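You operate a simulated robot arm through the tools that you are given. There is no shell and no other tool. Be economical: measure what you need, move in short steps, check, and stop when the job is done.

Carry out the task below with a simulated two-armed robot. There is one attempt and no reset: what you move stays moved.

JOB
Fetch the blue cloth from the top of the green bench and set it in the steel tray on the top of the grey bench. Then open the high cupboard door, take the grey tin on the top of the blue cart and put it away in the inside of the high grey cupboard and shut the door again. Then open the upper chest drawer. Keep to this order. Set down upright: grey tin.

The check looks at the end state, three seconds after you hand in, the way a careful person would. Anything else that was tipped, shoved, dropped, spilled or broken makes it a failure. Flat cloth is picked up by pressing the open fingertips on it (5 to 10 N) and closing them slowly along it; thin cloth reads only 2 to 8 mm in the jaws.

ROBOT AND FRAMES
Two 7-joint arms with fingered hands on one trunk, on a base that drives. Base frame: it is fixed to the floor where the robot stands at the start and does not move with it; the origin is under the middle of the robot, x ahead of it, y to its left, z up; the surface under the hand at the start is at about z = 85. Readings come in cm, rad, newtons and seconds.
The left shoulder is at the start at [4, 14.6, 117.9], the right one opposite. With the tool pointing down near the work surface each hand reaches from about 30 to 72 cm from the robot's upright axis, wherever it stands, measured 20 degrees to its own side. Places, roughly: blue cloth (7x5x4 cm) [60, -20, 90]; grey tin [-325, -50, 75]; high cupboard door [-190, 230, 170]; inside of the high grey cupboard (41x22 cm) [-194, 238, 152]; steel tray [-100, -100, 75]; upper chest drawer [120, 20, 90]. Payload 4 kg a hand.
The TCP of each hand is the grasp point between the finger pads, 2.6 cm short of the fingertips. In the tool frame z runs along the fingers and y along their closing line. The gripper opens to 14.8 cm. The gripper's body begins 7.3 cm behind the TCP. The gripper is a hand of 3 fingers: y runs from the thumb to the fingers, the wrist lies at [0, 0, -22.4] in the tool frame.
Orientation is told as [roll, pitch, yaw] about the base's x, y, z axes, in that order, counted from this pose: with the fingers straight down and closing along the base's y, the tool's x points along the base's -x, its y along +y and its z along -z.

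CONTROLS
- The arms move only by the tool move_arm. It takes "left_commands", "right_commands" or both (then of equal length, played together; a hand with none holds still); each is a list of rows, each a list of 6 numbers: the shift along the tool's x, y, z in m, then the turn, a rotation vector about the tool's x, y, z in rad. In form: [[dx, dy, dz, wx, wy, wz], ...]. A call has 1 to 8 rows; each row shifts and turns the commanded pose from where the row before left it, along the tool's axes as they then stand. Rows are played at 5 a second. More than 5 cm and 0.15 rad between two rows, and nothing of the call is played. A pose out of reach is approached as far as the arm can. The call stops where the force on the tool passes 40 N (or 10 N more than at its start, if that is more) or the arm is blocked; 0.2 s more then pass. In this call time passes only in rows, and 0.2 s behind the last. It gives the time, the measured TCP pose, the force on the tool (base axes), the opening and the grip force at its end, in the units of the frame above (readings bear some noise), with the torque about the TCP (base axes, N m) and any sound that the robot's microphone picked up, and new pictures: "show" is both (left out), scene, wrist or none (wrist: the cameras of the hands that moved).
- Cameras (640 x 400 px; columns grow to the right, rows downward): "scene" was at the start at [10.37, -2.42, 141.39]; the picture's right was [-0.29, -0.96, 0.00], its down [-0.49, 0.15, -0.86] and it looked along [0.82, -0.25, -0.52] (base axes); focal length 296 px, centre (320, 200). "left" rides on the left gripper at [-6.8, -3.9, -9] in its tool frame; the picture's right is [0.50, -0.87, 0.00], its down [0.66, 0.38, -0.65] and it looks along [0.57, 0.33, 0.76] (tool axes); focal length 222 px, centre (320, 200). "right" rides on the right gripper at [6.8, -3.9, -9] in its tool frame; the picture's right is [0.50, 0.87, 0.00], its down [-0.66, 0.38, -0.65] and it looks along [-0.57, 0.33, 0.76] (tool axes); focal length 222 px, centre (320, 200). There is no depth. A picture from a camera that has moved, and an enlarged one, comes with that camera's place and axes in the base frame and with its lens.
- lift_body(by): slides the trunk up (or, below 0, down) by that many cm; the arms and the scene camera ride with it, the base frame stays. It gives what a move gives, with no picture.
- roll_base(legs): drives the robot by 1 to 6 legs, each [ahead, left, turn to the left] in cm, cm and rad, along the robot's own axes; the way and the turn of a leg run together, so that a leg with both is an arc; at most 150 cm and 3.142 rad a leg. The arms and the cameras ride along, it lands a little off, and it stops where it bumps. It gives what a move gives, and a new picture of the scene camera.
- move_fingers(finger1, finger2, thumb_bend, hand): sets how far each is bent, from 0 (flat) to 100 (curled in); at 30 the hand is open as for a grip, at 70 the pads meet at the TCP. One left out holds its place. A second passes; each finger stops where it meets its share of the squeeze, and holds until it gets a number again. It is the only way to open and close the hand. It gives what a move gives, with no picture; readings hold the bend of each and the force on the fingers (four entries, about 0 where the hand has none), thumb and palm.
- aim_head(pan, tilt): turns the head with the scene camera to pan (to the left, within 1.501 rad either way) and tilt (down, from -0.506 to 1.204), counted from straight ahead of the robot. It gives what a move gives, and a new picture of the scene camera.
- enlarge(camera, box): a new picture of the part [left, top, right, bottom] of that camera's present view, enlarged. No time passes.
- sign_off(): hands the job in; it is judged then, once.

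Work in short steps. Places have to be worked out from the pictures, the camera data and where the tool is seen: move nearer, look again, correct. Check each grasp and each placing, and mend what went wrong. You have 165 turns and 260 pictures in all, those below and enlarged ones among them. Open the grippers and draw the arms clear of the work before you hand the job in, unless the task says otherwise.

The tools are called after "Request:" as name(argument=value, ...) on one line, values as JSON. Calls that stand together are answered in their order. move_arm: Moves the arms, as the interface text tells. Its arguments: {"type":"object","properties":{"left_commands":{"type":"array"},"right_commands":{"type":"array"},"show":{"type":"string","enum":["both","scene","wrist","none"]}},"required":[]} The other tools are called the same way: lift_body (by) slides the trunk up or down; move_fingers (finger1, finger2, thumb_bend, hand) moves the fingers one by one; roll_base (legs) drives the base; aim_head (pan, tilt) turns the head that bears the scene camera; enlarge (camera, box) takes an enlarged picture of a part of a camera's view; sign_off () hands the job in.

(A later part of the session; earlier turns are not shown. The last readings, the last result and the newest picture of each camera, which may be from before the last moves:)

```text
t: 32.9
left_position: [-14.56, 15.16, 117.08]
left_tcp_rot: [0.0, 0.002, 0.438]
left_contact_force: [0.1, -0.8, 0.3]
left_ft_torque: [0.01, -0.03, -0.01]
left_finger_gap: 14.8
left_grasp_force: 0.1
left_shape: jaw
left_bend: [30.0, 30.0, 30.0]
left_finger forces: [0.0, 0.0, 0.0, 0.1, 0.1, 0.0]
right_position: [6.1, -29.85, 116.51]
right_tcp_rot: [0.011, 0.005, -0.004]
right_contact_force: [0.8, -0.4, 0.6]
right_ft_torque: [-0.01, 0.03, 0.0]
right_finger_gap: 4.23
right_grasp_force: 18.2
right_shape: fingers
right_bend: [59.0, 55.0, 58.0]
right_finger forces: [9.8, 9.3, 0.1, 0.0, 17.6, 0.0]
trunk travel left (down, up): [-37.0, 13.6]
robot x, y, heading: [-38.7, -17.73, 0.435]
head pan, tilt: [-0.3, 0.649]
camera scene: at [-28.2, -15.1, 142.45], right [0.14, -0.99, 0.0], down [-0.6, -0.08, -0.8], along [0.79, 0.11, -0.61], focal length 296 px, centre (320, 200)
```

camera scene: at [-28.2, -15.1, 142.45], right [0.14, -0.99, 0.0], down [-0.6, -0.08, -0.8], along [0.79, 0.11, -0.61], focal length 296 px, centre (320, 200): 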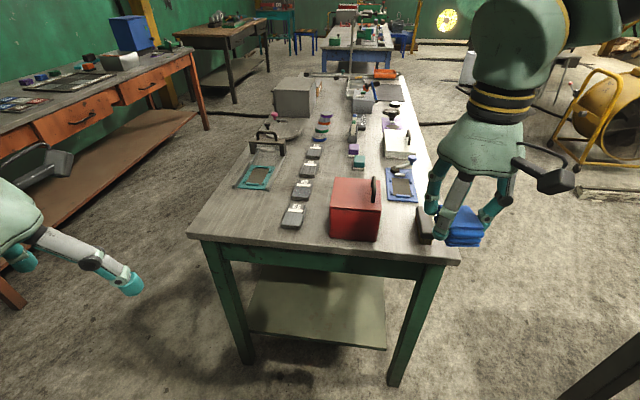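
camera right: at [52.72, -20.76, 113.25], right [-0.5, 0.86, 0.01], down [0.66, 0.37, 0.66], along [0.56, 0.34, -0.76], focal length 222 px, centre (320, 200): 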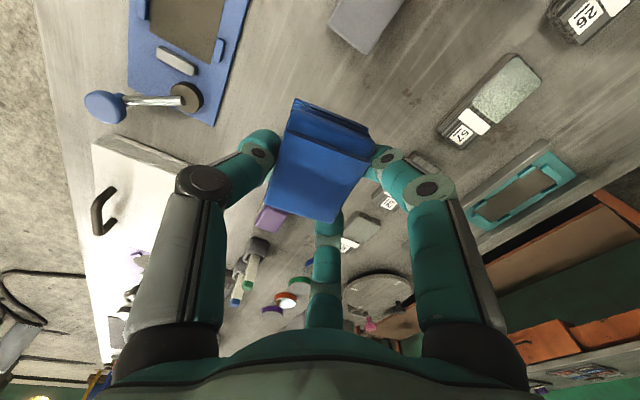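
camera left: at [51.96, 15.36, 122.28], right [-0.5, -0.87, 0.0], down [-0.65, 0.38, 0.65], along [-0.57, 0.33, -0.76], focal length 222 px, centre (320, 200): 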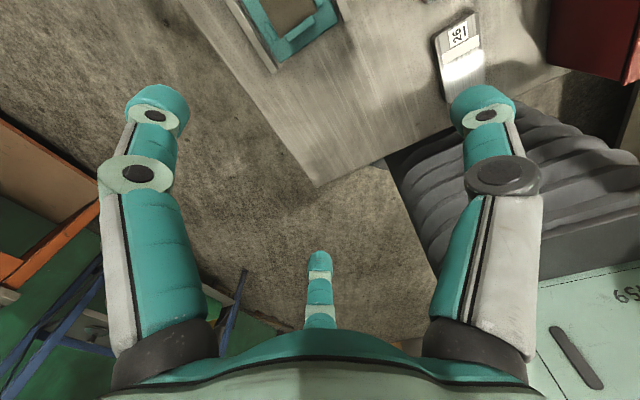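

Green bench untouched. Now I turn right partway with a look, toward the tray bench at about [-100,-100].

Request:
aim_head(pan=-1.4, tilt=0.5)

Request:
aim_head(pan=1.45, tilt=0.4)

```text
t: 34.3
left_position: [-14.6, 15.18, 117.03]
left_tcp_rot: [0.0, 0.001, 0.438]
left_contact_force: [0.1, 0.6, -0.4]
left_ft_torque: [0.02, 0.0, 0.0]
left_finger_gap: 14.79
left_grasp_force: 0.1
left_shape: jaw
left_bend: [30.0, 30.0, 30.0]
left_finger forces: [0.0, 0.1, 0.0, 0.0, 0.1, 0.0]
right_position: [5.94, -29.89, 116.64]
right_tcp_rot: [0.013, 0.002, -0.004]
right_contact_force: [0.0, -0.3, -1.1]
right_ft_torque: [-0.01, -0.01, -0.01]
right_finger_gap: 4.22
right_grasp_force: 18.0
right_shape: fingers
right_bend: [59.0, 55.0, 58.0]
right_finger forces: [9.8, 9.3, 0.0, 0.0, 17.6, 0.0]
trunk travel left (down, up): [-37.0, 13.6]
robot x, y, heading: [-38.64, -17.49, 0.438]
head pan, tilt: [-1.4, 0.499]
camera scene: at [-31.74, -23.82, 143.8], right [-0.82, -0.57, 0.0], down [-0.27, 0.39, -0.88], along [0.5, -0.72, -0.48], focal length 296 px, centre (320, 200)
```

scene: 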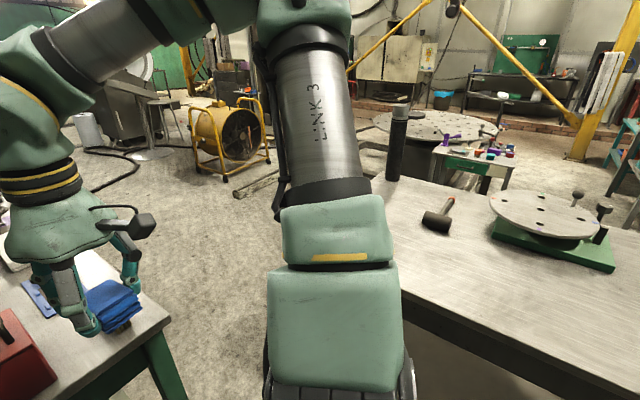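

```text
t: 36.8
left_position: [-14.65, 15.2, 117.07]
left_tcp_rot: [0.0, -0.001, 0.438]
left_contact_force: [-0.2, 0.0, 0.0]
left_ft_torque: [-0.03, 0.02, 0.0]
left_finger_gap: 14.79
left_grasp_force: 0.1
left_shape: jaw
left_bend: [30.0, 30.0, 30.0]
left_finger forces: [0.0, 0.0, 0.0, 0.0, 0.0, 0.1]
right_position: [5.97, -29.96, 116.5]
right_tcp_rot: [0.012, 0.002, -0.004]
right_contact_force: [-0.2, 0.1, 0.0]
right_ft_torque: [0.01, 0.0, -0.01]
right_finger_gap: 4.23
right_grasp_force: 18.3
right_shape: fingers
right_bend: [59.0, 55.0, 58.0]
right_finger forces: [9.7, 9.3, 0.1, 0.1, 17.5, 0.1]
trunk travel left (down, up): [-37.0, 13.6]
robot x, y, heading: [-38.53, -17.27, 0.439]
head pan, tilt: [1.45, 0.4]
camera scene: at [-39.8, -7.54, 144.71], right [0.95, 0.31, 0.0], down [0.12, -0.37, -0.92], along [-0.29, 0.88, -0.39], focal length 296 px, centre (320, 200)
```

scene: 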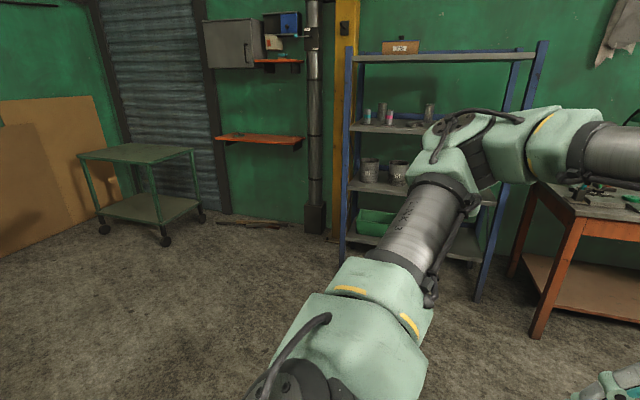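

The cupboard hangs on the wall ahead-left, and the grey bench's near edge runs at about y=-88. I turn to face -y in place.

Request:
roll_base(legs=[[0, 0, -2.009]])

Request:
aim_head(pan=-0.6, tilt=0.6)

```text
t: 42.0
left_position: [-19.24, -52.7, 117.12]
left_tcp_rot: [0.001, 0.001, -1.572]
left_contact_force: [1.3, 0.5, 1.0]
left_ft_torque: [0.03, -0.02, 0.0]
left_finger_gap: 14.78
left_grasp_force: 0.1
left_shape: jaw
left_bend: [30.0, 30.0, 30.0]
left_finger forces: [0.1, 0.0, 0.0, 0.0, 0.1, 0.1]
right_position: [-68.65, -52.44, 116.56]
right_tcp_rot: [0.011, 0.005, -2.013]
right_contact_force: [0.2, 0.1, -0.2]
right_ft_torque: [0.02, 0.01, 0.03]
right_finger_gap: 4.21
right_grasp_force: 17.8
right_shape: fingers
right_bend: [59.0, 55.0, 58.0]
right_finger forces: [9.9, 9.2, 0.0, 0.1, 17.5, 0.0]
trunk travel left (down, up): [-37.0, 13.6]
robot x, y, heading: [-38.6, -17.54, -1.574]
head pan, tilt: [1.45, 0.4]
camera scene: at [-29.57, -20.38, 144.71], right [-0.12, -0.99, 0.0], down [-0.39, 0.05, -0.92], along [0.91, -0.11, -0.39], focal length 296 px, centre (320, 200)
```

scene: 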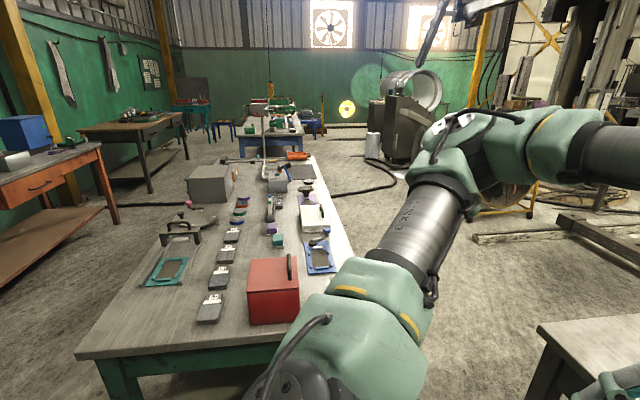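

```text
t: 44.0
left_position: [-19.25, -52.8, 117.11]
left_tcp_rot: [0.0, 0.0, -1.571]
left_contact_force: [0.4, -0.5, 0.0]
left_ft_torque: [0.01, 0.01, 0.01]
left_finger_gap: 14.78
left_grasp_force: 0.0
left_shape: jaw
left_bend: [30.0, 30.0, 30.0]
left_finger forces: [0.0, 0.0, 0.0, 0.0, 0.0, 0.0]
right_position: [-68.62, -52.3, 116.58]
right_tcp_rot: [0.011, 0.002, -2.015]
right_contact_force: [0.6, -0.4, -1.1]
right_ft_torque: [0.0, -0.02, 0.01]
right_finger_gap: 4.21
right_grasp_force: 18.3
right_shape: fingers
right_bend: [59.0, 55.0, 58.0]
right_finger forces: [10.0, 9.1, 0.0, 0.1, 17.4, 0.1]
trunk travel left (down, up): [-37.0, 13.6]
robot x, y, heading: [-38.94, -17.27, -1.573]
head pan, tilt: [-0.6, 0.6]
camera scene: at [-43.79, -26.51, 142.89], right [-0.82, 0.57, 0.0], down [0.32, 0.47, -0.82], along [-0.47, -0.68, -0.57], focal length 296 px, centre (320, 200)
```

scene: 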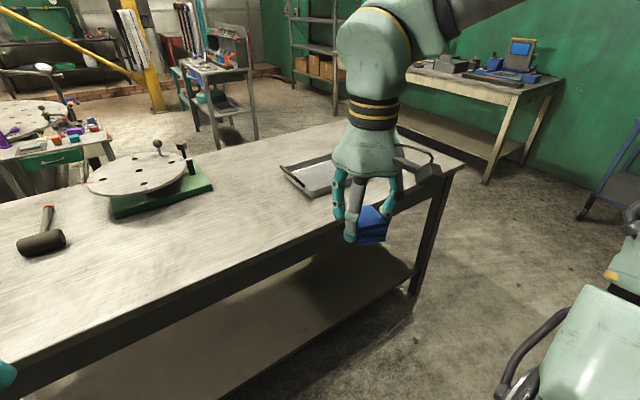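

The tray is on the grey bench around [-105,-118], and the bench's near edge is at y≈-93. I strafe right 50, then ahead 38.

Request:
roll_base(legs=[[0, -50, 0], [38, 0, 0]])

Request:
aim_head(pan=-0.1, tilt=0.9)

```text
t: 48.9
left_position: [-67.35, -89.73, 117.2]
left_tcp_rot: [-0.001, 0.0, -1.547]
left_contact_force: [-0.4, -0.5, 0.1]
left_ft_torque: [-0.02, -0.02, -0.01]
left_finger_gap: 14.77
left_grasp_force: 0.1
left_shape: jaw
left_bend: [30.0, 30.0, 30.0]
left_finger forces: [0.1, 0.0, 0.0, 0.1, 0.0, 0.0]
right_position: [-116.82, -90.37, 116.51]
right_tcp_rot: [0.013, 0.001, -1.988]
right_contact_force: [0.3, -1.1, -0.6]
right_ft_torque: [0.02, 0.0, -0.01]
right_finger_gap: 4.2
right_grasp_force: 18.9
right_shape: fingers
right_bend: [59.0, 55.0, 58.0]
right_finger forces: [9.9, 9.1, 0.0, 0.0, 17.6, 0.0]
trunk travel left (down, up): [-37.0, 13.6]
robot x, y, heading: [-87.25, -55.02, -1.551]
head pan, tilt: [-0.6, 0.6]
camera scene: at [-92.56, -64.04, 142.9], right [-0.84, 0.55, 0.0], down [0.31, 0.47, -0.83], along [-0.45, -0.69, -0.56], focal length 296 px, centre (320, 200)
```

scene: 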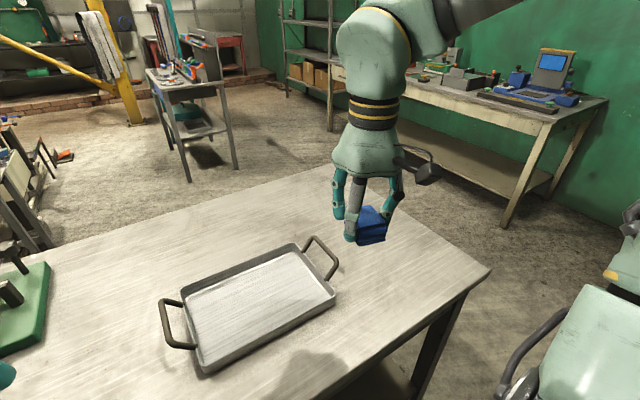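

```text
t: 49.8
left_position: [-67.34, -89.9, 116.99]
left_tcp_rot: [-0.001, 0.001, -1.548]
left_contact_force: [-0.5, 0.5, -0.8]
left_ft_torque: [-0.01, 0.01, -0.02]
left_finger_gap: 14.8
left_grasp_force: 0.0
left_shape: jaw
left_bend: [30.0, 30.0, 30.0]
left_finger forces: [0.0, 0.0, 0.0, 0.0, 0.1, 0.1]
right_position: [-116.83, -90.58, 116.58]
right_tcp_rot: [0.011, 0.004, -1.987]
right_contact_force: [0.6, -0.2, -0.5]
right_ft_torque: [0.02, -0.03, -0.01]
right_finger_gap: 4.19
right_grasp_force: 18.3
right_shape: fingers
right_bend: [59.0, 55.0, 58.0]
right_finger forces: [9.9, 9.0, 0.0, 0.0, 17.6, 0.1]
trunk travel left (down, up): [-37.0, 13.6]
robot x, y, heading: [-87.68, -54.93, -1.544]
head pan, tilt: [-0.099, 0.901]
camera scene: at [-88.32, -64.29, 140.41], right [-1.0, 0.08, 0.0], down [0.06, 0.78, -0.62], along [-0.05, -0.62, -0.78], focal length 296 px, centre (320, 200)
```

scene: 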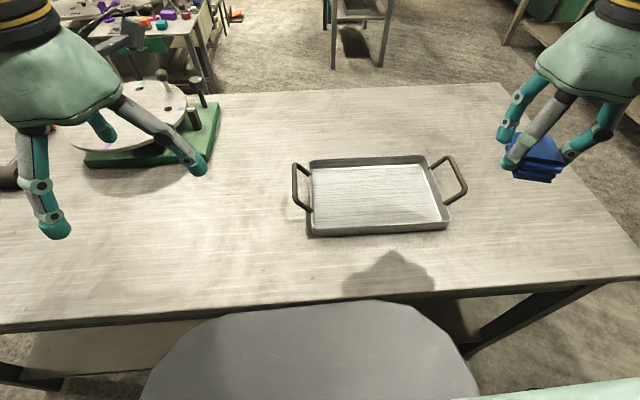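

Tray centre computes to [-109,-115], rim front at y≈-104, bench edge y≈-86. It is slightly beyond upright reach, so I shift a little and turn left 0.4 to bring the right shoulder nearer.

Request:
roll_base(legs=[[2, -5, 0], [0, 0, 0.4]])

Request:
aim_head(pan=-0.4, tilt=0.9)

```text
t: 51.9
left_position: [-60.33, -81.42, 117.02]
left_tcp_rot: [0.0, -0.001, -1.151]
left_contact_force: [-0.2, -0.6, 0.1]
left_ft_torque: [0.01, 0.0, 0.02]
left_finger_gap: 14.79
left_grasp_force: 0.1
left_shape: jaw
left_bend: [30.0, 30.0, 30.0]
left_finger forces: [0.0, 0.0, 0.0, 0.0, 0.0, 0.0]
right_position: [-105.76, -101.14, 116.47]
right_tcp_rot: [0.012, 0.004, -1.589]
right_contact_force: [-0.6, 0.3, -0.6]
right_ft_torque: [0.0, 0.0, 0.0]
right_finger_gap: 4.2
right_grasp_force: 18.2
right_shape: fingers
right_bend: [59.0, 55.0, 58.0]
right_finger forces: [9.9, 9.2, 0.0, 0.0, 17.4, 0.0]
trunk travel left (down, up): [-37.0, 13.6]
robot x, y, heading: [-92.33, -57.29, -1.15]
head pan, tilt: [-0.099, 0.901]
camera scene: at [-89.55, -65.86, 140.41], right [-0.95, -0.32, 0.0], down [-0.25, 0.74, -0.62], along [0.2, -0.59, -0.78], focal length 296 px, centre (320, 200)
```

scene: 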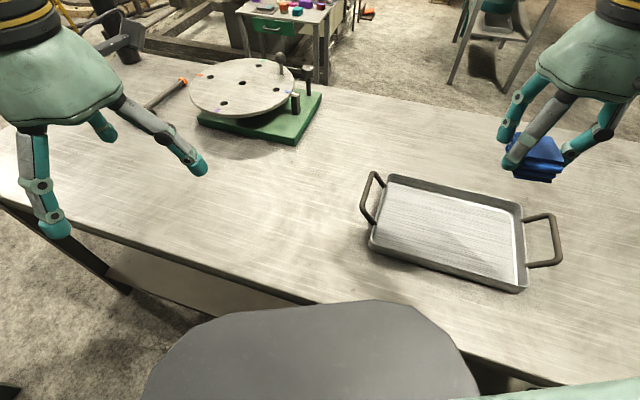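

```text
t: 52.7
left_position: [-60.43, -81.35, 117.09]
left_tcp_rot: [0.002, 0.0, -1.151]
left_contact_force: [1.2, -0.5, -0.9]
left_ft_torque: [0.0, -0.01, 0.03]
left_finger_gap: 14.79
left_grasp_force: 0.1
left_shape: jaw
left_bend: [30.0, 30.0, 30.0]
left_finger forces: [0.1, 0.1, 0.1, 0.0, 0.0, 0.0]
right_position: [-105.86, -101.31, 116.47]
right_tcp_rot: [0.011, 0.002, -1.588]
right_contact_force: [0.4, -0.4, -0.1]
right_ft_torque: [-0.01, 0.0, 0.01]
right_finger_gap: 4.22
right_grasp_force: 18.3
right_shape: fingers
right_bend: [59.0, 55.0, 58.0]
right_finger forces: [10.0, 9.1, 0.0, 0.0, 17.5, 0.0]
trunk travel left (down, up): [-37.0, 13.6]
robot x, y, heading: [-92.58, -57.21, -1.153]
head pan, tilt: [-0.4, 0.901]
camera scene: at [-91.83, -66.27, 140.41], right [-1.0, -0.02, 0.0], down [-0.02, 0.78, -0.62], along [0.01, -0.62, -0.78], focal length 296 px, centre (320, 200)
```

scene: 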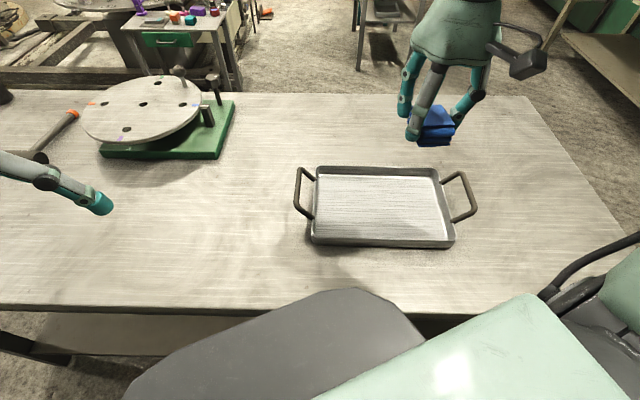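

Tray centre confirmed at [-107.5,-115.3]. I move the right hand over it and lower to about z=90.

Request:
move_arm(right_commands=[[-0.043, -0.006, 0.02, 0, 0, 0], [-0.043, -0.006, 0.02, 0, 0, 0], [-0.043, -0.006, 0.02, 0, 0, 0], [0, 0, 0.045, 0, 0, 0], [0, 0, 0.045, 0, 0, 0], [0, 0, 0.045, 0, 0, 0], [0, 0, 0.045, 0, 0, 0], [0, 0, 0, 0, 0, 0]], show="both")

```text
t: 54.5
left_position: [-60.38, -81.28, 117.23]
left_tcp_rot: [-0.001, 0.0, -1.151]
left_contact_force: [-0.4, 0.8, -0.5]
left_ft_torque: [0.0, -0.01, -0.03]
left_finger_gap: 14.78
left_grasp_force: 0.1
left_shape: jaw
left_bend: [30.0, 30.0, 30.0]
left_finger forces: [0.0, 0.1, 0.0, 0.0, 0.0, 0.0]
right_position: [-107.37, -114.14, 92.95]
right_tcp_rot: [0.014, 0.002, -1.591]
right_contact_force: [0.3, 0.1, -1.0]
right_ft_torque: [0.01, 0.02, 0.0]
right_finger_gap: 4.22
right_grasp_force: 18.4
right_shape: fingers
right_bend: [59.0, 55.0, 59.0]
right_finger forces: [10.2, 8.3, 0.0, 0.0, 17.4, 0.0]
trunk travel left (down, up): [-37.0, 13.6]
robot x, y, heading: [-92.66, -56.82, -1.151]
head pan, tilt: [-0.4, 0.901]
camera scene: at [-91.84, -66.21, 140.41], right [-1.0, -0.02, 0.0], down [-0.02, 0.78, -0.62], along [0.01, -0.62, -0.78], focal length 296 px, centre (320, 200)
camera right: at [-111.2, -107.2, 101.98], right [0.88, 0.48, 0.01], down [0.36, -0.66, 0.66], along [0.32, -0.57, -0.75], focal length 222 px, centre (320, 200)
```

scene: 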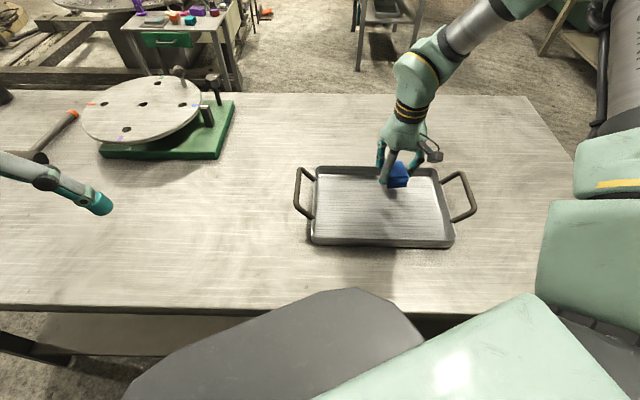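
right: 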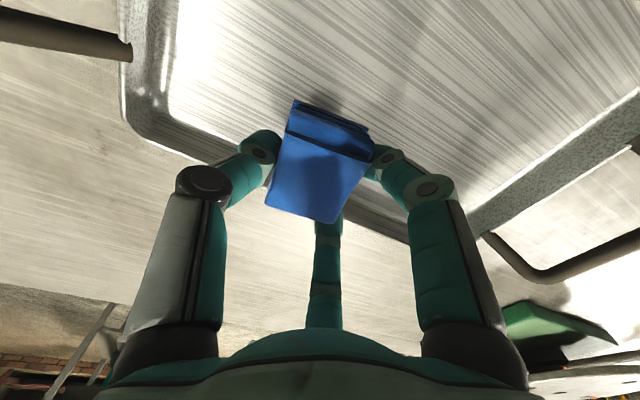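

Hand is well inside the tray rims. I lower toward the tray floor, with contact expected around TCP z≈80.

Request:
move_arm(right_commands=[[0, 0, 0.04, 0, 0, 0], [0, 0, 0.04, 0, 0, 0], [0, 0, 0.02, 0, 0, 0], [0, 0, 0.01, 0, 0, 0], [0, 0, 0.01, 0, 0, 0], [0, 0, 0, 0, 0, 0]], show="wrist")

```text
t: 55.0
left_position: [-60.4, -81.22, 117.09]
left_tcp_rot: [0.0, 0.0, -1.152]
left_contact_force: [-0.5, -0.2, -0.4]
left_ft_torque: [-0.06, 0.01, 0.02]
left_finger_gap: 14.78
left_grasp_force: 0.1
left_shape: jaw
left_bend: [30.0, 30.0, 30.0]
left_finger forces: [0.0, 0.1, 0.1, 0.0, 0.0, 0.0]
right_position: [-107.08, -114.0, 88.69]
right_tcp_rot: [0.011, -0.006, -1.598]
right_contact_force: [-2.2, 6.1, 17.2]
right_ft_torque: [0.22, 0.0, 0.04]
right_finger_gap: 4.15
right_grasp_force: 21.7
right_shape: fingers
right_bend: [58.0, 58.0, 61.0]
right_finger forces: [17.4, 8.9, 0.1, 0.0, 17.2, 0.0]
trunk travel left (down, up): [-37.0, 13.6]
robot x, y, heading: [-92.72, -56.59, -1.151]
head pan, tilt: [-0.4, 0.901]
stopped in row 2 (right hand): the force on the tool passed its limit at 117 N (the readings are from after the stop); the commanded pose is now the measured one
camera right: at [-110.86, -106.97, 97.77], right [0.88, 0.48, 0.01], down [0.35, -0.66, 0.66], along [0.32, -0.58, -0.75], focal length 222 px, centre (320, 200)
```

right: 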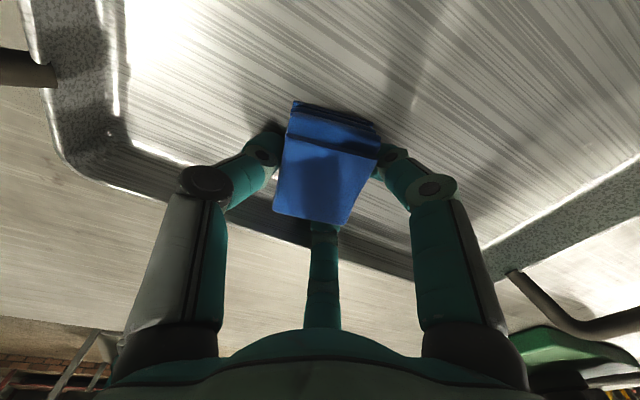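

Contact came at z=88.7, so the tray floor is at about z=85 and the hand is ~5 cm behind the tray's centre. I lift 2 cm, come forward 5 cm, and lower again softly.

Request:
move_arm(right_commands=[[0, 0, -0.025, 0, 0, 0], [0.025, 0, 0, 0, 0, 0], [0.025, 0, 0, 0, 0, 0], [0, 0, 0.012, 0, 0, 0], [0, 0, 0.006, 0, 0, 0], [0, 0, 0, 0, 0, 0]], show="wrist")

```text
t: 56.4
left_position: [-60.45, -81.55, 117.01]
left_tcp_rot: [-0.001, 0.0, -1.15]
left_contact_force: [0.2, -0.1, 0.5]
left_ft_torque: [0.01, 0.02, 0.01]
left_finger_gap: 14.79
left_grasp_force: 0.0
left_shape: jaw
left_bend: [30.0, 30.0, 30.0]
left_finger forces: [0.0, 0.1, 0.0, 0.1, 0.1, 0.1]
right_position: [-106.9, -109.37, 89.15]
right_tcp_rot: [0.015, -0.001, -1.598]
right_contact_force: [0.1, -0.2, -0.8]
right_ft_torque: [-0.03, 0.01, 0.03]
right_finger_gap: 4.18
right_grasp_force: 17.8
right_shape: fingers
right_bend: [58.0, 58.0, 61.0]
right_finger forces: [12.1, 6.8, 0.1, 0.0, 16.5, 0.0]
trunk travel left (down, up): [-37.0, 13.6]
robot x, y, heading: [-92.6, -57.0, -1.151]
head pan, tilt: [-0.4, 0.901]
camera right: at [-110.89, -102.28, 98.17], right [0.88, 0.48, 0.01], down [0.35, -0.66, 0.66], along [0.32, -0.58, -0.75], focal length 222 px, centre (320, 200)
```

right: 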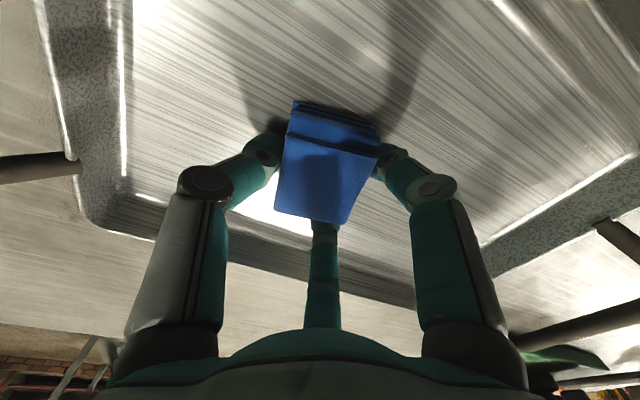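

Centred better. I lower the last few millimetres, then release.

Request:
move_arm(right_commands=[[0, 0, 0.003, 0, 0, 0], [0, 0, 0, 0, 0, 0]], show="none")

Request:
move_fingers(hand="right", finger1=50, finger2=50, thumb_bend=50)

Request:
move_fingers(hand="right", finger1=43, finger2=43, thumb_bend=43)

Request:
move_arm(right_commands=[[0, 0, -0.03, 0, 0, 0], [0, 0, -0.045, 0, 0, 0], [0, 0, -0.045, 0, 0, 0], [0, 0, -0.045, 0, 0, 0], [0, 0, -0.045, 0, 0, 0], [0.04, 0, -0.02, 0, 0, 0], [0.045, 0, 0, 0, 0, 0]], show="both")

```text
t: 57.0
left_position: [-60.45, -81.45, 116.97]
left_tcp_rot: [0.0, 0.002, -1.15]
left_contact_force: [0.7, 0.0, -1.5]
left_ft_torque: [0.0, 0.02, 0.0]
left_finger_gap: 14.8
left_grasp_force: 0.1
left_shape: jaw
left_bend: [30.0, 30.0, 30.0]
left_finger forces: [0.0, 0.0, 0.0, 0.0, 0.1, 0.1]
right_position: [-107.02, -109.24, 89.07]
right_tcp_rot: [0.014, -0.005, -1.598]
right_contact_force: [0.0, -0.7, -1.1]
right_ft_torque: [-0.01, 0.02, -0.01]
right_finger_gap: 4.17
right_grasp_force: 18.0
right_shape: fingers
right_bend: [58.0, 58.0, 61.0]
right_finger forces: [12.1, 7.0, 0.0, 0.0, 16.5, 0.0]
trunk travel left (down, up): [-37.0, 13.6]
robot x, y, heading: [-92.66, -57.18, -1.152]
head pan, tilt: [-0.4, 0.901]
```

```text
t: 58.0
left_position: [-60.45, -81.47, 117.08]
left_tcp_rot: [0.0, 0.003, -1.15]
left_contact_force: [-0.4, 0.6, -0.1]
left_ft_torque: [0.0, 0.01, -0.03]
left_finger_gap: 14.77
left_grasp_force: 0.1
left_shape: jaw
left_bend: [30.0, 30.0, 30.0]
left_finger forces: [0.1, 0.0, 0.0, 0.1, 0.1, 0.1]
right_position: [-107.04, -109.12, 88.85]
right_tcp_rot: [0.015, -0.001, -1.598]
right_contact_force: [0.4, 0.0, -0.3]
right_ft_torque: [-0.01, 0.0, 0.01]
right_finger_gap: 6.15
right_grasp_force: 0.1
right_shape: fingers
right_bend: [50.0, 50.0, 50.0]
right_finger forces: [0.0, 0.0, 0.1, 0.1, 0.1, 0.1]
trunk travel left (down, up): [-37.0, 13.6]
robot x, y, heading: [-92.61, -56.98, -1.147]
head pan, tilt: [-0.4, 0.901]
```

```text
t: 59.0
left_position: [-60.48, -81.44, 117.16]
left_tcp_rot: [0.0, 0.002, -1.15]
left_contact_force: [-0.4, 0.0, -0.5]
left_ft_torque: [0.01, 0.02, 0.03]
left_finger_gap: 14.81
left_grasp_force: 0.1
left_shape: jaw
left_bend: [30.0, 30.0, 30.0]
left_finger forces: [0.0, 0.0, 0.1, 0.0, 0.1, 0.0]
right_position: [-106.91, -109.18, 88.83]
right_tcp_rot: [0.012, -0.002, -1.597]
right_contact_force: [-0.2, 1.2, -0.3]
right_ft_torque: [-0.02, 0.0, 0.0]
right_finger_gap: 8.49
right_grasp_force: 0.0
right_shape: fingers
right_bend: [43.0, 43.0, 43.0]
right_finger forces: [0.0, 0.1, 0.1, 0.0, 0.0, 0.0]
trunk travel left (down, up): [-37.0, 13.6]
robot x, y, heading: [-92.49, -57.33, -1.152]
head pan, tilt: [-0.4, 0.901]
```

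```text
t: 60.6
left_position: [-60.41, -81.37, 117.11]
left_tcp_rot: [0.001, 0.001, -1.151]
left_contact_force: [-0.2, -0.2, 0.9]
left_ft_torque: [-0.01, -0.02, 0.04]
left_finger_gap: 14.8
left_grasp_force: 0.1
left_shape: jaw
left_bend: [30.0, 30.0, 30.0]
left_finger forces: [0.1, 0.1, 0.1, 0.0, 0.0, 0.0]
right_position: [-107.19, -100.38, 111.85]
right_tcp_rot: [0.015, -0.005, -1.597]
right_contact_force: [0.2, -0.6, 0.3]
right_ft_torque: [0.02, 0.01, -0.04]
right_finger_gap: 8.49
right_grasp_force: 0.1
right_shape: fingers
right_bend: [43.0, 43.0, 43.0]
right_finger forces: [0.0, 0.0, 0.1, 0.1, 0.0, 0.0]
trunk travel left (down, up): [-37.0, 13.6]
robot x, y, heading: [-92.36, -57.23, -1.149]
head pan, tilt: [-0.4, 0.901]
camera scene: at [-91.88, -66.09, 140.42], right [-1.0, -0.02, 0.0], down [-0.02, 0.78, -0.62], along [0.01, -0.62, -0.78], focal length 296 px, centre (320, 200)
camera right: at [-111.04, -93.3, 120.87], right [0.88, 0.48, 0.01], down [0.35, -0.66, 0.66], along [0.32, -0.58, -0.75], focal length 222 px, centre (320, 200)
```

scene: 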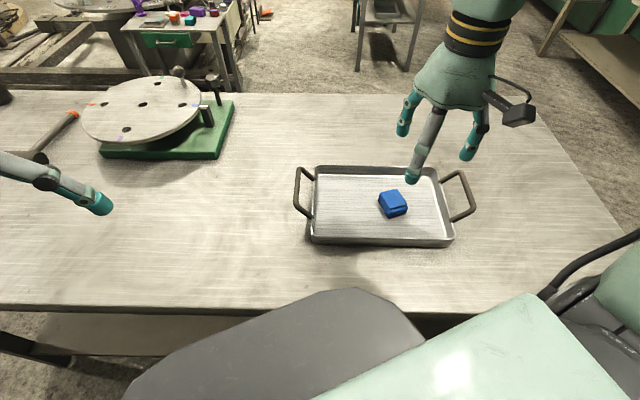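
right: 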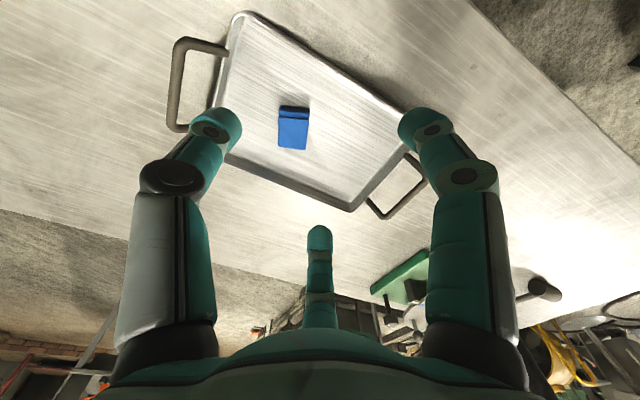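

Cloth is safely in the tray. Now I back off the bench and turn left to face +y (cupboard wall).

Request:
roll_base(legs=[[-28, 0, 0], [0, 0, 2.72]])

Request:
aim_head(pan=0.35, tilt=0.15)

```text
t: 69.1
left_position: [-125.26, 2.29, 117.07]
left_tcp_rot: [0.001, 0.001, 1.629]
left_contact_force: [0.0, -0.1, 0.4]
left_ft_torque: [-0.05, 0.0, 0.01]
left_finger_gap: 14.82
left_grasp_force: 0.1
left_shape: jaw
left_bend: [30.0, 30.0, 30.0]
left_finger forces: [0.0, 0.0, 0.1, 0.0, 0.1, 0.0]
right_position: [-74.77, 3.66, 111.67]
right_tcp_rot: [0.015, -0.001, 1.182]
right_contact_force: [-0.3, 0.3, -0.1]
right_ft_torque: [0.0, -0.04, 0.0]
right_finger_gap: 8.5
right_grasp_force: 0.1
right_shape: fingers
right_bend: [43.0, 43.0, 43.0]
right_finger forces: [0.1, 0.0, 0.0, 0.0, 0.0, 0.0]
trunk travel left (down, up): [-37.0, 13.6]
robot x, y, heading: [-104.08, -31.72, 1.632]
head pan, tilt: [-0.4, 0.901]
camera scene: at [-101.74, -22.57, 140.41], right [0.94, -0.33, 0.0], down [-0.26, -0.74, -0.62], along [0.21, 0.59, -0.78], focal length 296 px, centre (320, 200)
```

scene: 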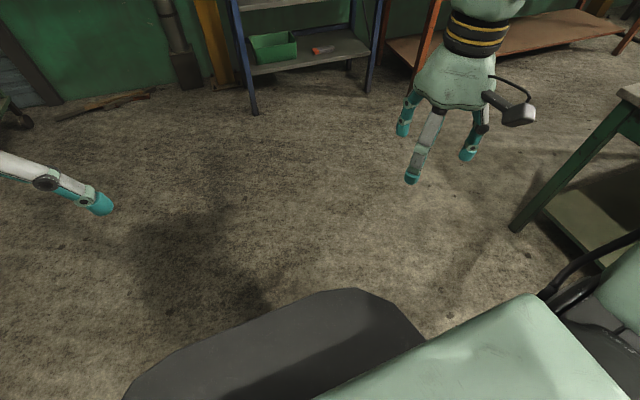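

```text
t: 70.2
left_position: [-125.16, 2.33, 117.11]
left_tcp_rot: [-0.001, 0.001, 1.631]
left_contact_force: [-0.1, -0.9, -0.7]
left_ft_torque: [0.01, -0.01, 0.01]
left_finger_gap: 14.78
left_grasp_force: 0.0
left_shape: jaw
left_bend: [30.0, 30.0, 30.0]
left_finger forces: [0.0, 0.0, 0.1, 0.0, 0.0, 0.1]
right_position: [-74.85, 3.45, 111.76]
right_tcp_rot: [0.015, -0.001, 1.184]
right_contact_force: [0.4, -0.1, -0.3]
right_ft_torque: [0.01, -0.02, 0.02]
right_finger_gap: 8.46
right_grasp_force: 0.1
right_shape: fingers
right_bend: [43.0, 43.0, 43.0]
right_finger forces: [0.1, 0.0, 0.1, 0.0, 0.0, 0.1]
trunk travel left (down, up): [-37.0, 13.6]
robot x, y, heading: [-103.46, -32.17, 1.633]
head pan, tilt: [0.351, 0.15]
camera scene: at [-107.95, -21.17, 147.03], right [0.92, 0.4, 0.0], down [0.06, -0.14, -0.99], along [-0.39, 0.91, -0.15], focal length 296 px, centre (320, 200)
```

scene: 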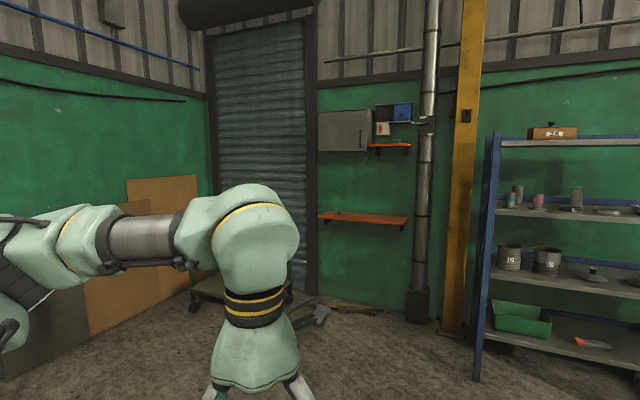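

Path is clear. I drive to about (-174,90) and look closer at the cupboard.

Request:
roll_base(legs=[[60, 32, -0.03], [62, 31, -0.03]])

Request:
aim_head(pan=0.05, tilt=0.0)

```text
t: 77.4
left_position: [-188.53, 125.13, 116.96]
left_tcp_rot: [0.0, 0.001, 1.552]
left_contact_force: [-1.2, -0.5, 0.4]
left_ft_torque: [0.02, 0.03, 0.0]
left_finger_gap: 14.8
left_grasp_force: 0.1
left_shape: jaw
left_bend: [30.0, 30.0, 30.0]
left_finger forces: [0.0, 0.0, 0.0, 0.0, 0.0, 0.0]
right_position: [-138.22, 122.54, 111.88]
right_tcp_rot: [0.016, -0.003, 1.105]
right_contact_force: [-0.6, -0.2, -1.2]
right_ft_torque: [-0.01, 0.03, 0.01]
right_finger_gap: 8.49
right_grasp_force: 0.0
right_shape: fingers
right_bend: [43.0, 43.0, 43.0]
right_finger forces: [0.1, 0.0, 0.0, 0.1, 0.0, 0.0]
trunk travel left (down, up): [-37.0, 13.6]
robot x, y, heading: [-169.63, 89.2, 1.554]
head pan, tilt: [0.351, 0.15]
camera scene: at [-173.03, 100.39, 147.04], right [0.95, 0.33, 0.0], down [0.05, -0.14, -0.99], along [-0.32, 0.93, -0.15], focal length 296 px, centre (320, 200)
```

scene: 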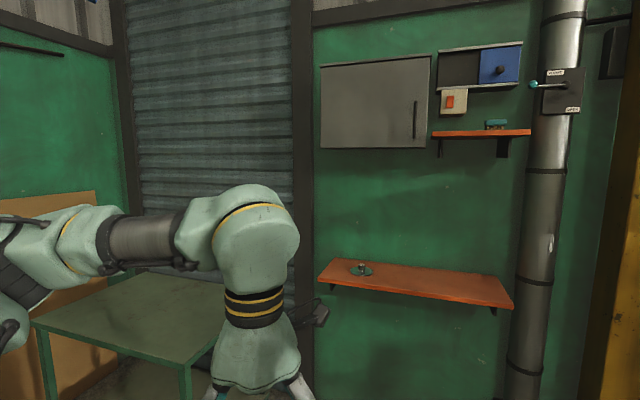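

```text
t: 78.2
left_position: [-188.33, 125.21, 117.05]
left_tcp_rot: [0.0, 0.002, 1.551]
left_contact_force: [-0.2, 0.0, -0.3]
left_ft_torque: [0.02, 0.02, 0.04]
left_finger_gap: 14.79
left_grasp_force: 0.0
left_shape: jaw
left_bend: [30.0, 30.0, 30.0]
left_finger forces: [0.0, 0.1, 0.1, 0.0, 0.1, 0.0]
right_position: [-138.16, 122.55, 111.79]
right_tcp_rot: [0.013, -0.003, 1.105]
right_contact_force: [-0.6, -0.6, -0.2]
right_ft_torque: [-0.02, -0.01, -0.01]
right_finger_gap: 8.51
right_grasp_force: 0.1
right_shape: fingers
right_bend: [43.0, 43.0, 43.0]
right_finger forces: [0.0, 0.0, 0.0, 0.0, 0.0, 0.0]
trunk travel left (down, up): [-37.0, 13.6]
robot x, y, heading: [-169.81, 89.4, 1.551]
head pan, tilt: [0.051, 0.0]
camera scene: at [-170.36, 100.73, 148.4], right [1.0, 0.03, 0.0], down [0.0, 0.0, -1.0], along [-0.03, 1.0, 0.0], focal length 296 px, centre (320, 200)
```

scene: 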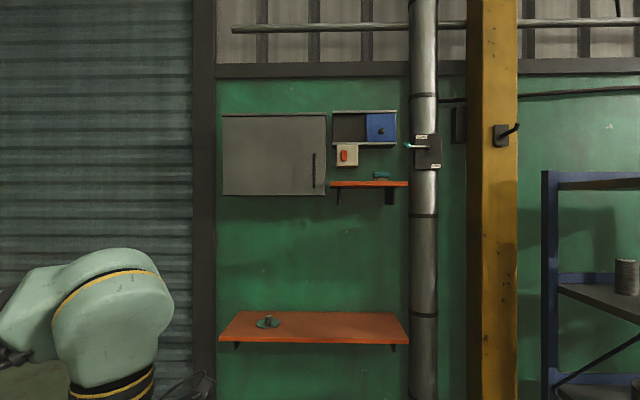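

Cupboard front at y≈227: vertical bar handle at about x=-177, z 154–168; hinge on the left. I raise the trunk, then turn the right tool to point forward with the closing line horizontal.

Request:
lift_body(by=13.5)

Request:
move_arm(right_commands=[[-0.02, 0, -0.03, 0, 0, -0.1165], [-0.02, 0, -0.03, 0, 0, -0.1165], [-0.02, 0, -0.03, 0, 0, -0.1165], [-0.02, 0, -0.03, 0, 0, -0.1165], [-0.02, 0, 0, 0, -0.14, 0], [-0.02, 0, 0, 0, -0.14, 0], [-0.02, 0, 0, 0, -0.14, 0], [-0.02, 0, 0, 0, -0.14, 0]], show="none")

Request:
move_arm(right_commands=[[0, 0, 0.01, 0, -0.145, 0], [0, 0, 0.01, 0, -0.145, 0], [0, 0, 0.01, 0, -0.145, 0], [0, 0, 0.01, 0, -0.145, 0], [0, 0, 0.01, 0, -0.145, 0], [0, 0, 0.01, 0, -0.145, 0], [0, 0, 0.01, 0, -0.14, 0]], show="both")

```text
t: 79.8
left_position: [-188.54, 125.14, 130.6]
left_tcp_rot: [0.0, 0.001, 1.552]
left_contact_force: [-1.3, 0.0, 0.2]
left_ft_torque: [-0.02, 0.02, -0.01]
left_finger_gap: 14.79
left_grasp_force: 0.1
left_shape: jaw
left_bend: [30.0, 30.0, 30.0]
left_finger forces: [0.0, 0.0, 0.0, 0.0, 0.0, 0.0]
right_position: [-138.06, 122.58, 125.16]
right_tcp_rot: [0.014, -0.002, 1.104]
right_contact_force: [0.2, -0.5, 0.4]
right_ft_torque: [0.01, -0.02, 0.0]
right_finger_gap: 8.5
right_grasp_force: 0.1
right_shape: fingers
right_bend: [43.0, 43.0, 43.0]
right_finger forces: [0.0, 0.1, 0.1, 0.0, 0.0, 0.0]
trunk travel left (down, up): [-50.5, 0.1]
robot x, y, heading: [-169.68, 89.2, 1.551]
head pan, tilt: [0.051, 0.0]
```

```text
t: 81.6
left_position: [-188.46, 125.03, 130.55]
left_tcp_rot: [0.001, 0.001, 1.554]
left_contact_force: [0.9, -0.5, 0.1]
left_ft_torque: [-0.03, 0.04, 0.0]
left_finger_gap: 14.82
left_grasp_force: 0.0
left_shape: jaw
left_bend: [30.0, 30.0, 30.0]
left_finger forces: [0.0, 0.0, 0.1, 0.0, 0.0, 0.1]
right_position: [-135.78, 137.86, 139.0]
right_tcp_rot: [0.013, -0.57, 1.563]
right_contact_force: [-0.6, 0.1, 0.5]
right_ft_torque: [-0.01, 0.0, -0.02]
right_finger_gap: 8.48
right_grasp_force: 0.1
right_shape: fingers
right_bend: [43.0, 43.0, 43.0]
right_finger forces: [0.0, 0.0, 0.1, 0.0, 0.0, 0.0]
trunk travel left (down, up): [-50.5, 0.1]
robot x, y, heading: [-169.72, 89.56, 1.554]
head pan, tilt: [0.051, 0.0]
```

```text
t: 83.2
left_position: [-188.09, 125.15, 130.67]
left_tcp_rot: [0.002, 0.0, 1.55]
left_contact_force: [0.1, -0.5, -0.6]
left_ft_torque: [0.02, 0.01, 0.0]
left_finger_gap: 14.78
left_grasp_force: 0.1
left_shape: jaw
left_bend: [30.0, 30.0, 30.0]
left_finger forces: [0.1, 0.1, 0.1, 0.1, 0.0, 0.0]
right_position: [-129.28, 141.9, 143.65]
right_tcp_rot: [0.667, -1.553, 0.918]
right_contact_force: [0.3, -0.2, 1.2]
right_ft_torque: [-0.03, 0.01, 0.02]
right_finger_gap: 8.52
right_grasp_force: 0.1
right_shape: fingers
right_bend: [43.0, 43.0, 43.0]
right_finger forces: [0.1, 0.0, 0.1, 0.1, 0.0, 0.0]
right hand out of reach, approached as far as the arm can: row 5, 6, 7
trunk travel left (down, up): [-50.5, 0.1]
robot x, y, heading: [-169.82, 89.55, 1.557]
head pan, tilt: [0.051, 0.0]
camera scene: at [-170.03, 100.53, 161.93], right [1.0, 0.03, 0.0], down [0.0, 0.0, -1.0], along [-0.03, 1.0, 0.0], focal length 296 px, centre (320, 200)
camera right: at [-125.28, 132.91, 137.03], right [-0.87, -0.02, -0.49], down [-0.36, -0.65, 0.67], along [-0.33, 0.76, 0.56], focal length 222 px, centre (320, 200)
```

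scene: 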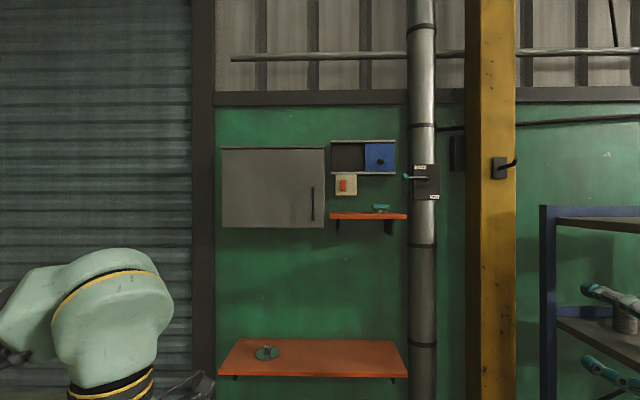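
right: 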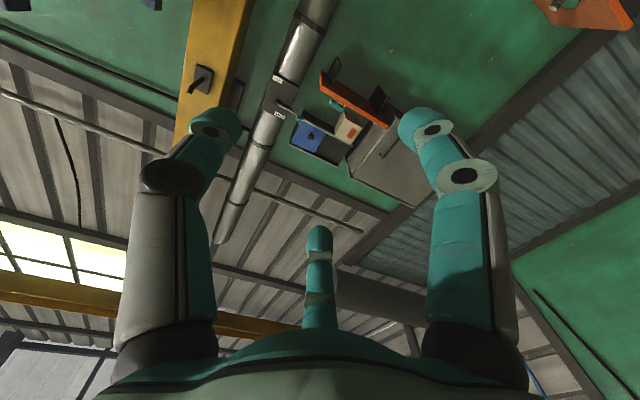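

Tool now points at the wall with the thumb on the right side. I bring the hand in front of the right shoulder at handle height.

Request:
move_arm(right_commands=[[-0.0245, 0.042, -0.004, 0, 0, 0], [-0.0245, 0.042, -0.004, 0, 0, 0], [-0.0245, 0.042, -0.004, 0, 0, 0], [-0.0245, 0.042, -0.004, 0, 0, 0], [-0.0245, 0.042, -0.004, 0, 0, 0], [-0.0245, 0.042, -0.004, 0, 0, 0], [-0.0245, 0.042, -0.004, 0, 0, 0], [0, 0, 0, 0, 0, 0]], show="none")

Request:
roll_base(legs=[[50, 18, 0.015]])

```text
t: 85.0
left_position: [-188.39, 125.36, 130.52]
left_tcp_rot: [0.002, 0.001, 1.552]
left_contact_force: [0.3, -0.3, 0.8]
left_ft_torque: [-0.01, 0.03, -0.02]
left_finger_gap: 14.79
left_grasp_force: 0.1
left_shape: jaw
left_bend: [30.0, 30.0, 30.0]
left_finger forces: [0.0, 0.0, 0.0, 0.1, 0.0, 0.0]
right_position: [-156.99, 138.48, 162.28]
right_tcp_rot: [1.995, -1.557, -0.424]
right_contact_force: [-0.1, -0.2, 0.0]
right_ft_torque: [0.0, 0.01, 0.0]
right_finger_gap: 8.54
right_grasp_force: 0.1
right_shape: fingers
right_bend: [43.0, 43.0, 43.0]
right_finger forces: [0.0, 0.1, 0.0, 0.0, 0.0, 0.0]
right hand out of reach, approached as far as the arm can: row 1, 2
trunk travel left (down, up): [-50.5, 0.1]
robot x, y, heading: [-169.82, 89.78, 1.55]
head pan, tilt: [0.051, 0.0]
```

```text
t: 88.2
left_position: [-205.8, 176.84, 130.58]
left_tcp_rot: [0.002, -0.001, 1.555]
left_contact_force: [1.1, -0.8, 0.1]
left_ft_torque: [0.03, 0.0, 0.01]
left_finger_gap: 14.78
left_grasp_force: 0.0
left_shape: jaw
left_bend: [30.0, 30.0, 30.0]
left_finger forces: [0.1, 0.1, 0.1, 0.1, 0.0, 0.1]
right_position: [-174.6, 190.03, 162.48]
right_tcp_rot: [2.221, -1.555, -0.648]
right_contact_force: [-0.8, -0.3, 0.4]
right_ft_torque: [0.03, 0.03, -0.02]
right_finger_gap: 8.5
right_grasp_force: 0.1
right_shape: fingers
right_bend: [43.0, 43.0, 43.0]
right_finger forces: [0.0, 0.0, 0.0, 0.0, 0.0, 0.0]
trunk travel left (down, up): [-50.5, 0.1]
robot x, y, heading: [-186.83, 141.84, 1.552]
head pan, tilt: [0.051, 0.0]
camera scene: at [-187.62, 152.41, 161.93], right [1.0, 0.03, 0.0], down [0.0, 0.0, -1.0], along [-0.03, 1.0, 0.0], focal length 296 px, centre (320, 200)
```

scene: 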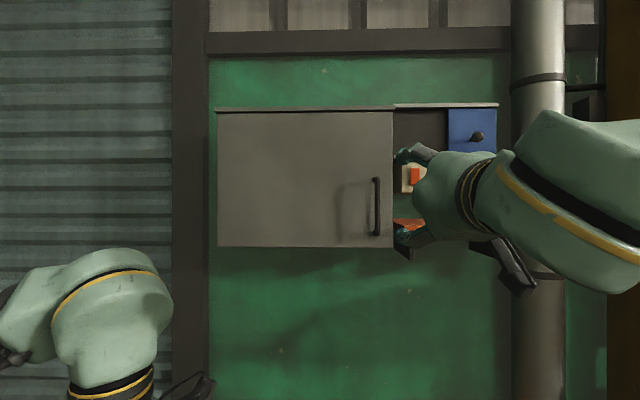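

Handle worked out at x≈-176.7, z 153.5–167, bar at y≈221.5. I drive ahead 12 cm, adjusting left 2, and look through the wrist camera.

Request:
roll_base(legs=[[12, 2, 0.015]])

Request:
move_arm(right_commands=[[0.015, 0, 0, 0, 0, 0], [0, 0, 0, 0, 0, 0]], show="both")

```text
t: 89.4
left_position: [-208.36, 188.4, 130.78]
left_tcp_rot: [0.001, -0.003, 1.573]
left_contact_force: [-1.1, -0.7, 0.1]
left_ft_torque: [0.02, 0.01, 0.03]
left_finger_gap: 14.77
left_grasp_force: 0.1
left_shape: jaw
left_bend: [30.0, 30.0, 30.0]
left_finger forces: [0.1, 0.0, 0.1, 0.0, 0.0, 0.0]
right_position: [-177.38, 202.11, 162.49]
right_tcp_rot: [2.369, -1.553, -0.776]
right_contact_force: [0.4, -0.2, 0.6]
right_ft_torque: [-0.02, 0.01, 0.04]
right_finger_gap: 8.52
right_grasp_force: 0.1
right_shape: fingers
right_bend: [43.0, 43.0, 43.0]
right_finger forces: [0.0, 0.0, 0.2, 0.1, 0.1, 0.1]
trunk travel left (down, up): [-50.5, 0.1]
robot x, y, heading: [-189.4, 154.01, 1.571]
head pan, tilt: [0.051, 0.0]
camera scene: at [-189.73, 164.29, 161.96], right [1.0, 0.05, 0.0], down [0.0, 0.0, -1.0], along [-0.05, 1.0, 0.0], focal length 296 px, centre (320, 200)
```

scene: 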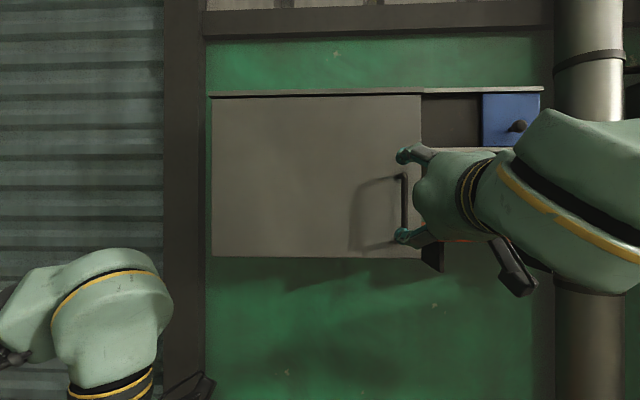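

```text
t: 90.0
left_position: [-208.43, 188.57, 130.67]
left_tcp_rot: [0.002, -0.002, 1.572]
left_contact_force: [0.0, -0.1, 0.1]
left_ft_torque: [0.01, -0.04, -0.03]
left_finger_gap: 14.78
left_grasp_force: 0.1
left_shape: jaw
left_bend: [30.0, 30.0, 30.0]
left_finger forces: [0.0, 0.0, 0.0, 0.0, 0.1, 0.0]
right_position: [-177.53, 202.3, 161.13]
right_tcp_rot: [2.333, -1.555, -0.739]
right_contact_force: [0.0, -0.5, -1.0]
right_ft_torque: [0.01, -0.02, 0.01]
right_finger_gap: 8.53
right_grasp_force: 0.2
right_shape: fingers
right_bend: [43.0, 43.0, 43.0]
right_finger forces: [0.1, 0.0, 0.1, 0.0, 0.0, 0.1]
trunk travel left (down, up): [-50.5, 0.1]
robot x, y, heading: [-188.74, 153.74, 1.576]
head pan, tilt: [0.051, 0.0]
camera scene: at [-189.78, 164.5, 161.94], right [1.0, 0.05, 0.0], down [0.0, 0.0, -1.0], along [-0.05, 1.0, 0.0], focal length 296 px, centre (320, 200)
camera right: at [-173.52, 193.48, 154.26], right [-0.87, -0.01, -0.49], down [-0.36, -0.67, 0.65], along [-0.34, 0.74, 0.58], focal length 222 px, centre (320, 200)
```

scene: 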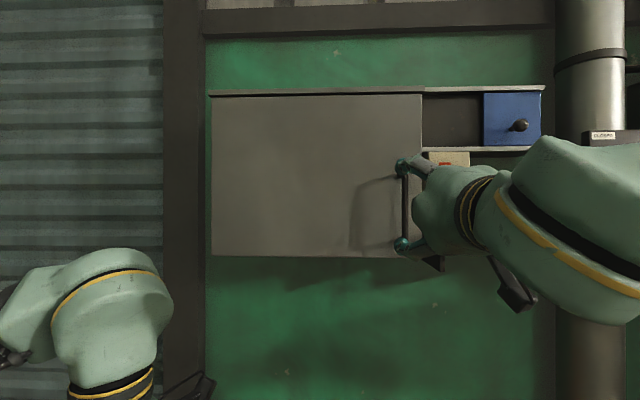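
right: 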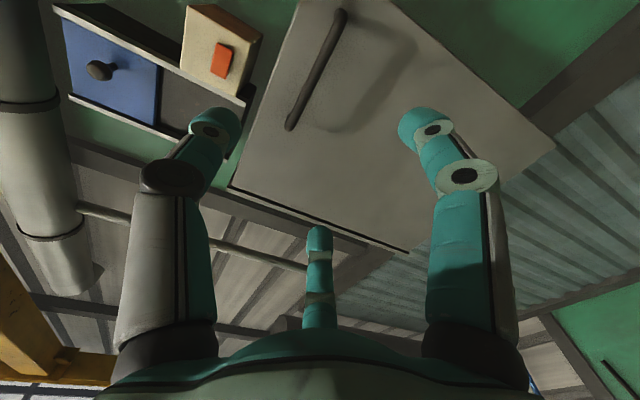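

Handle top matches [-176.7,221.5,166]. I advance the hand so the bar lies between thumb and fingers.

Request:
move_arm(right_commands=[[0.005, -0.004, 0.045, 0, 0, 0], [0, 0, 0.045, 0, 0, 0], [0, 0, 0.045, 0, 0, 0], [0, 0, 0.03, 0, 0, 0], [0, 0, 0, 0, 0, 0]], show="both")

```text
t: 91.2
left_position: [-208.62, 188.95, 130.7]
left_tcp_rot: [0.001, 0.0, 1.572]
left_contact_force: [0.8, -0.9, 0.2]
left_ft_torque: [0.06, 0.01, 0.01]
left_finger_gap: 14.78
left_grasp_force: 0.0
left_shape: jaw
left_bend: [30.0, 30.0, 30.0]
left_finger forces: [0.1, 0.1, 0.0, 0.1, 0.0, 0.1]
right_position: [-174.74, 217.32, 160.24]
right_tcp_rot: [2.228, -1.556, -0.634]
right_contact_force: [0.0, 0.3, 0.6]
right_ft_torque: [0.03, 0.01, 0.0]
right_finger_gap: 8.53
right_grasp_force: 0.0
right_shape: fingers
right_bend: [43.0, 43.0, 43.0]
right_finger forces: [0.0, 0.0, 0.0, 0.0, 0.0, 0.0]
right hand out of reach, approached as far as the arm can: row 2, 3, 4
trunk travel left (down, up): [-50.5, 0.1]
robot x, y, heading: [-188.98, 153.5, 1.572]
head pan, tilt: [0.051, 0.0]
camera scene: at [-189.88, 164.89, 161.91], right [1.0, 0.05, 0.0], down [0.0, 0.0, -1.0], along [-0.05, 1.0, 0.0], focal length 296 px, centre (320, 200)
camera right: at [-170.76, 208.58, 153.51], right [-0.87, -0.02, -0.49], down [-0.36, -0.67, 0.65], along [-0.34, 0.74, 0.58], focal length 222 px, centre (320, 200)
```

scene: 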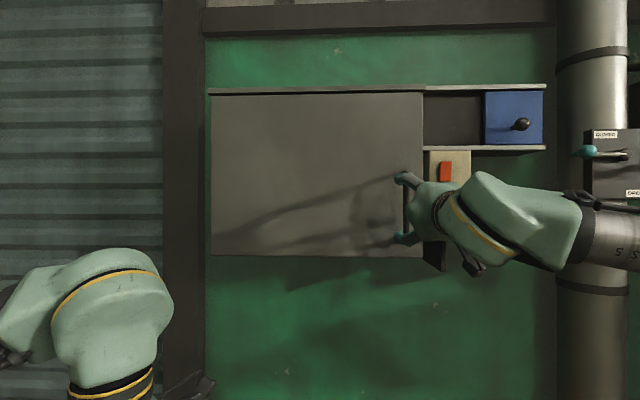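
right: 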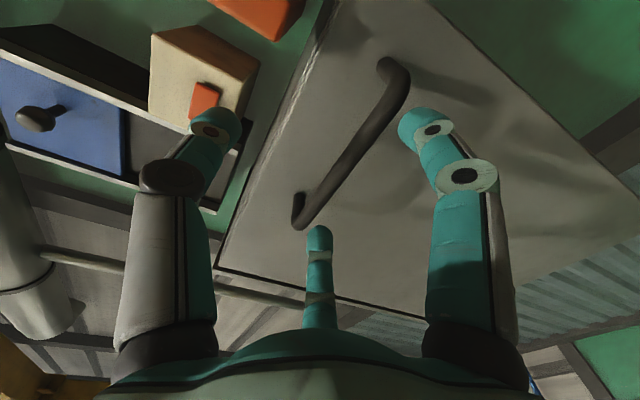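

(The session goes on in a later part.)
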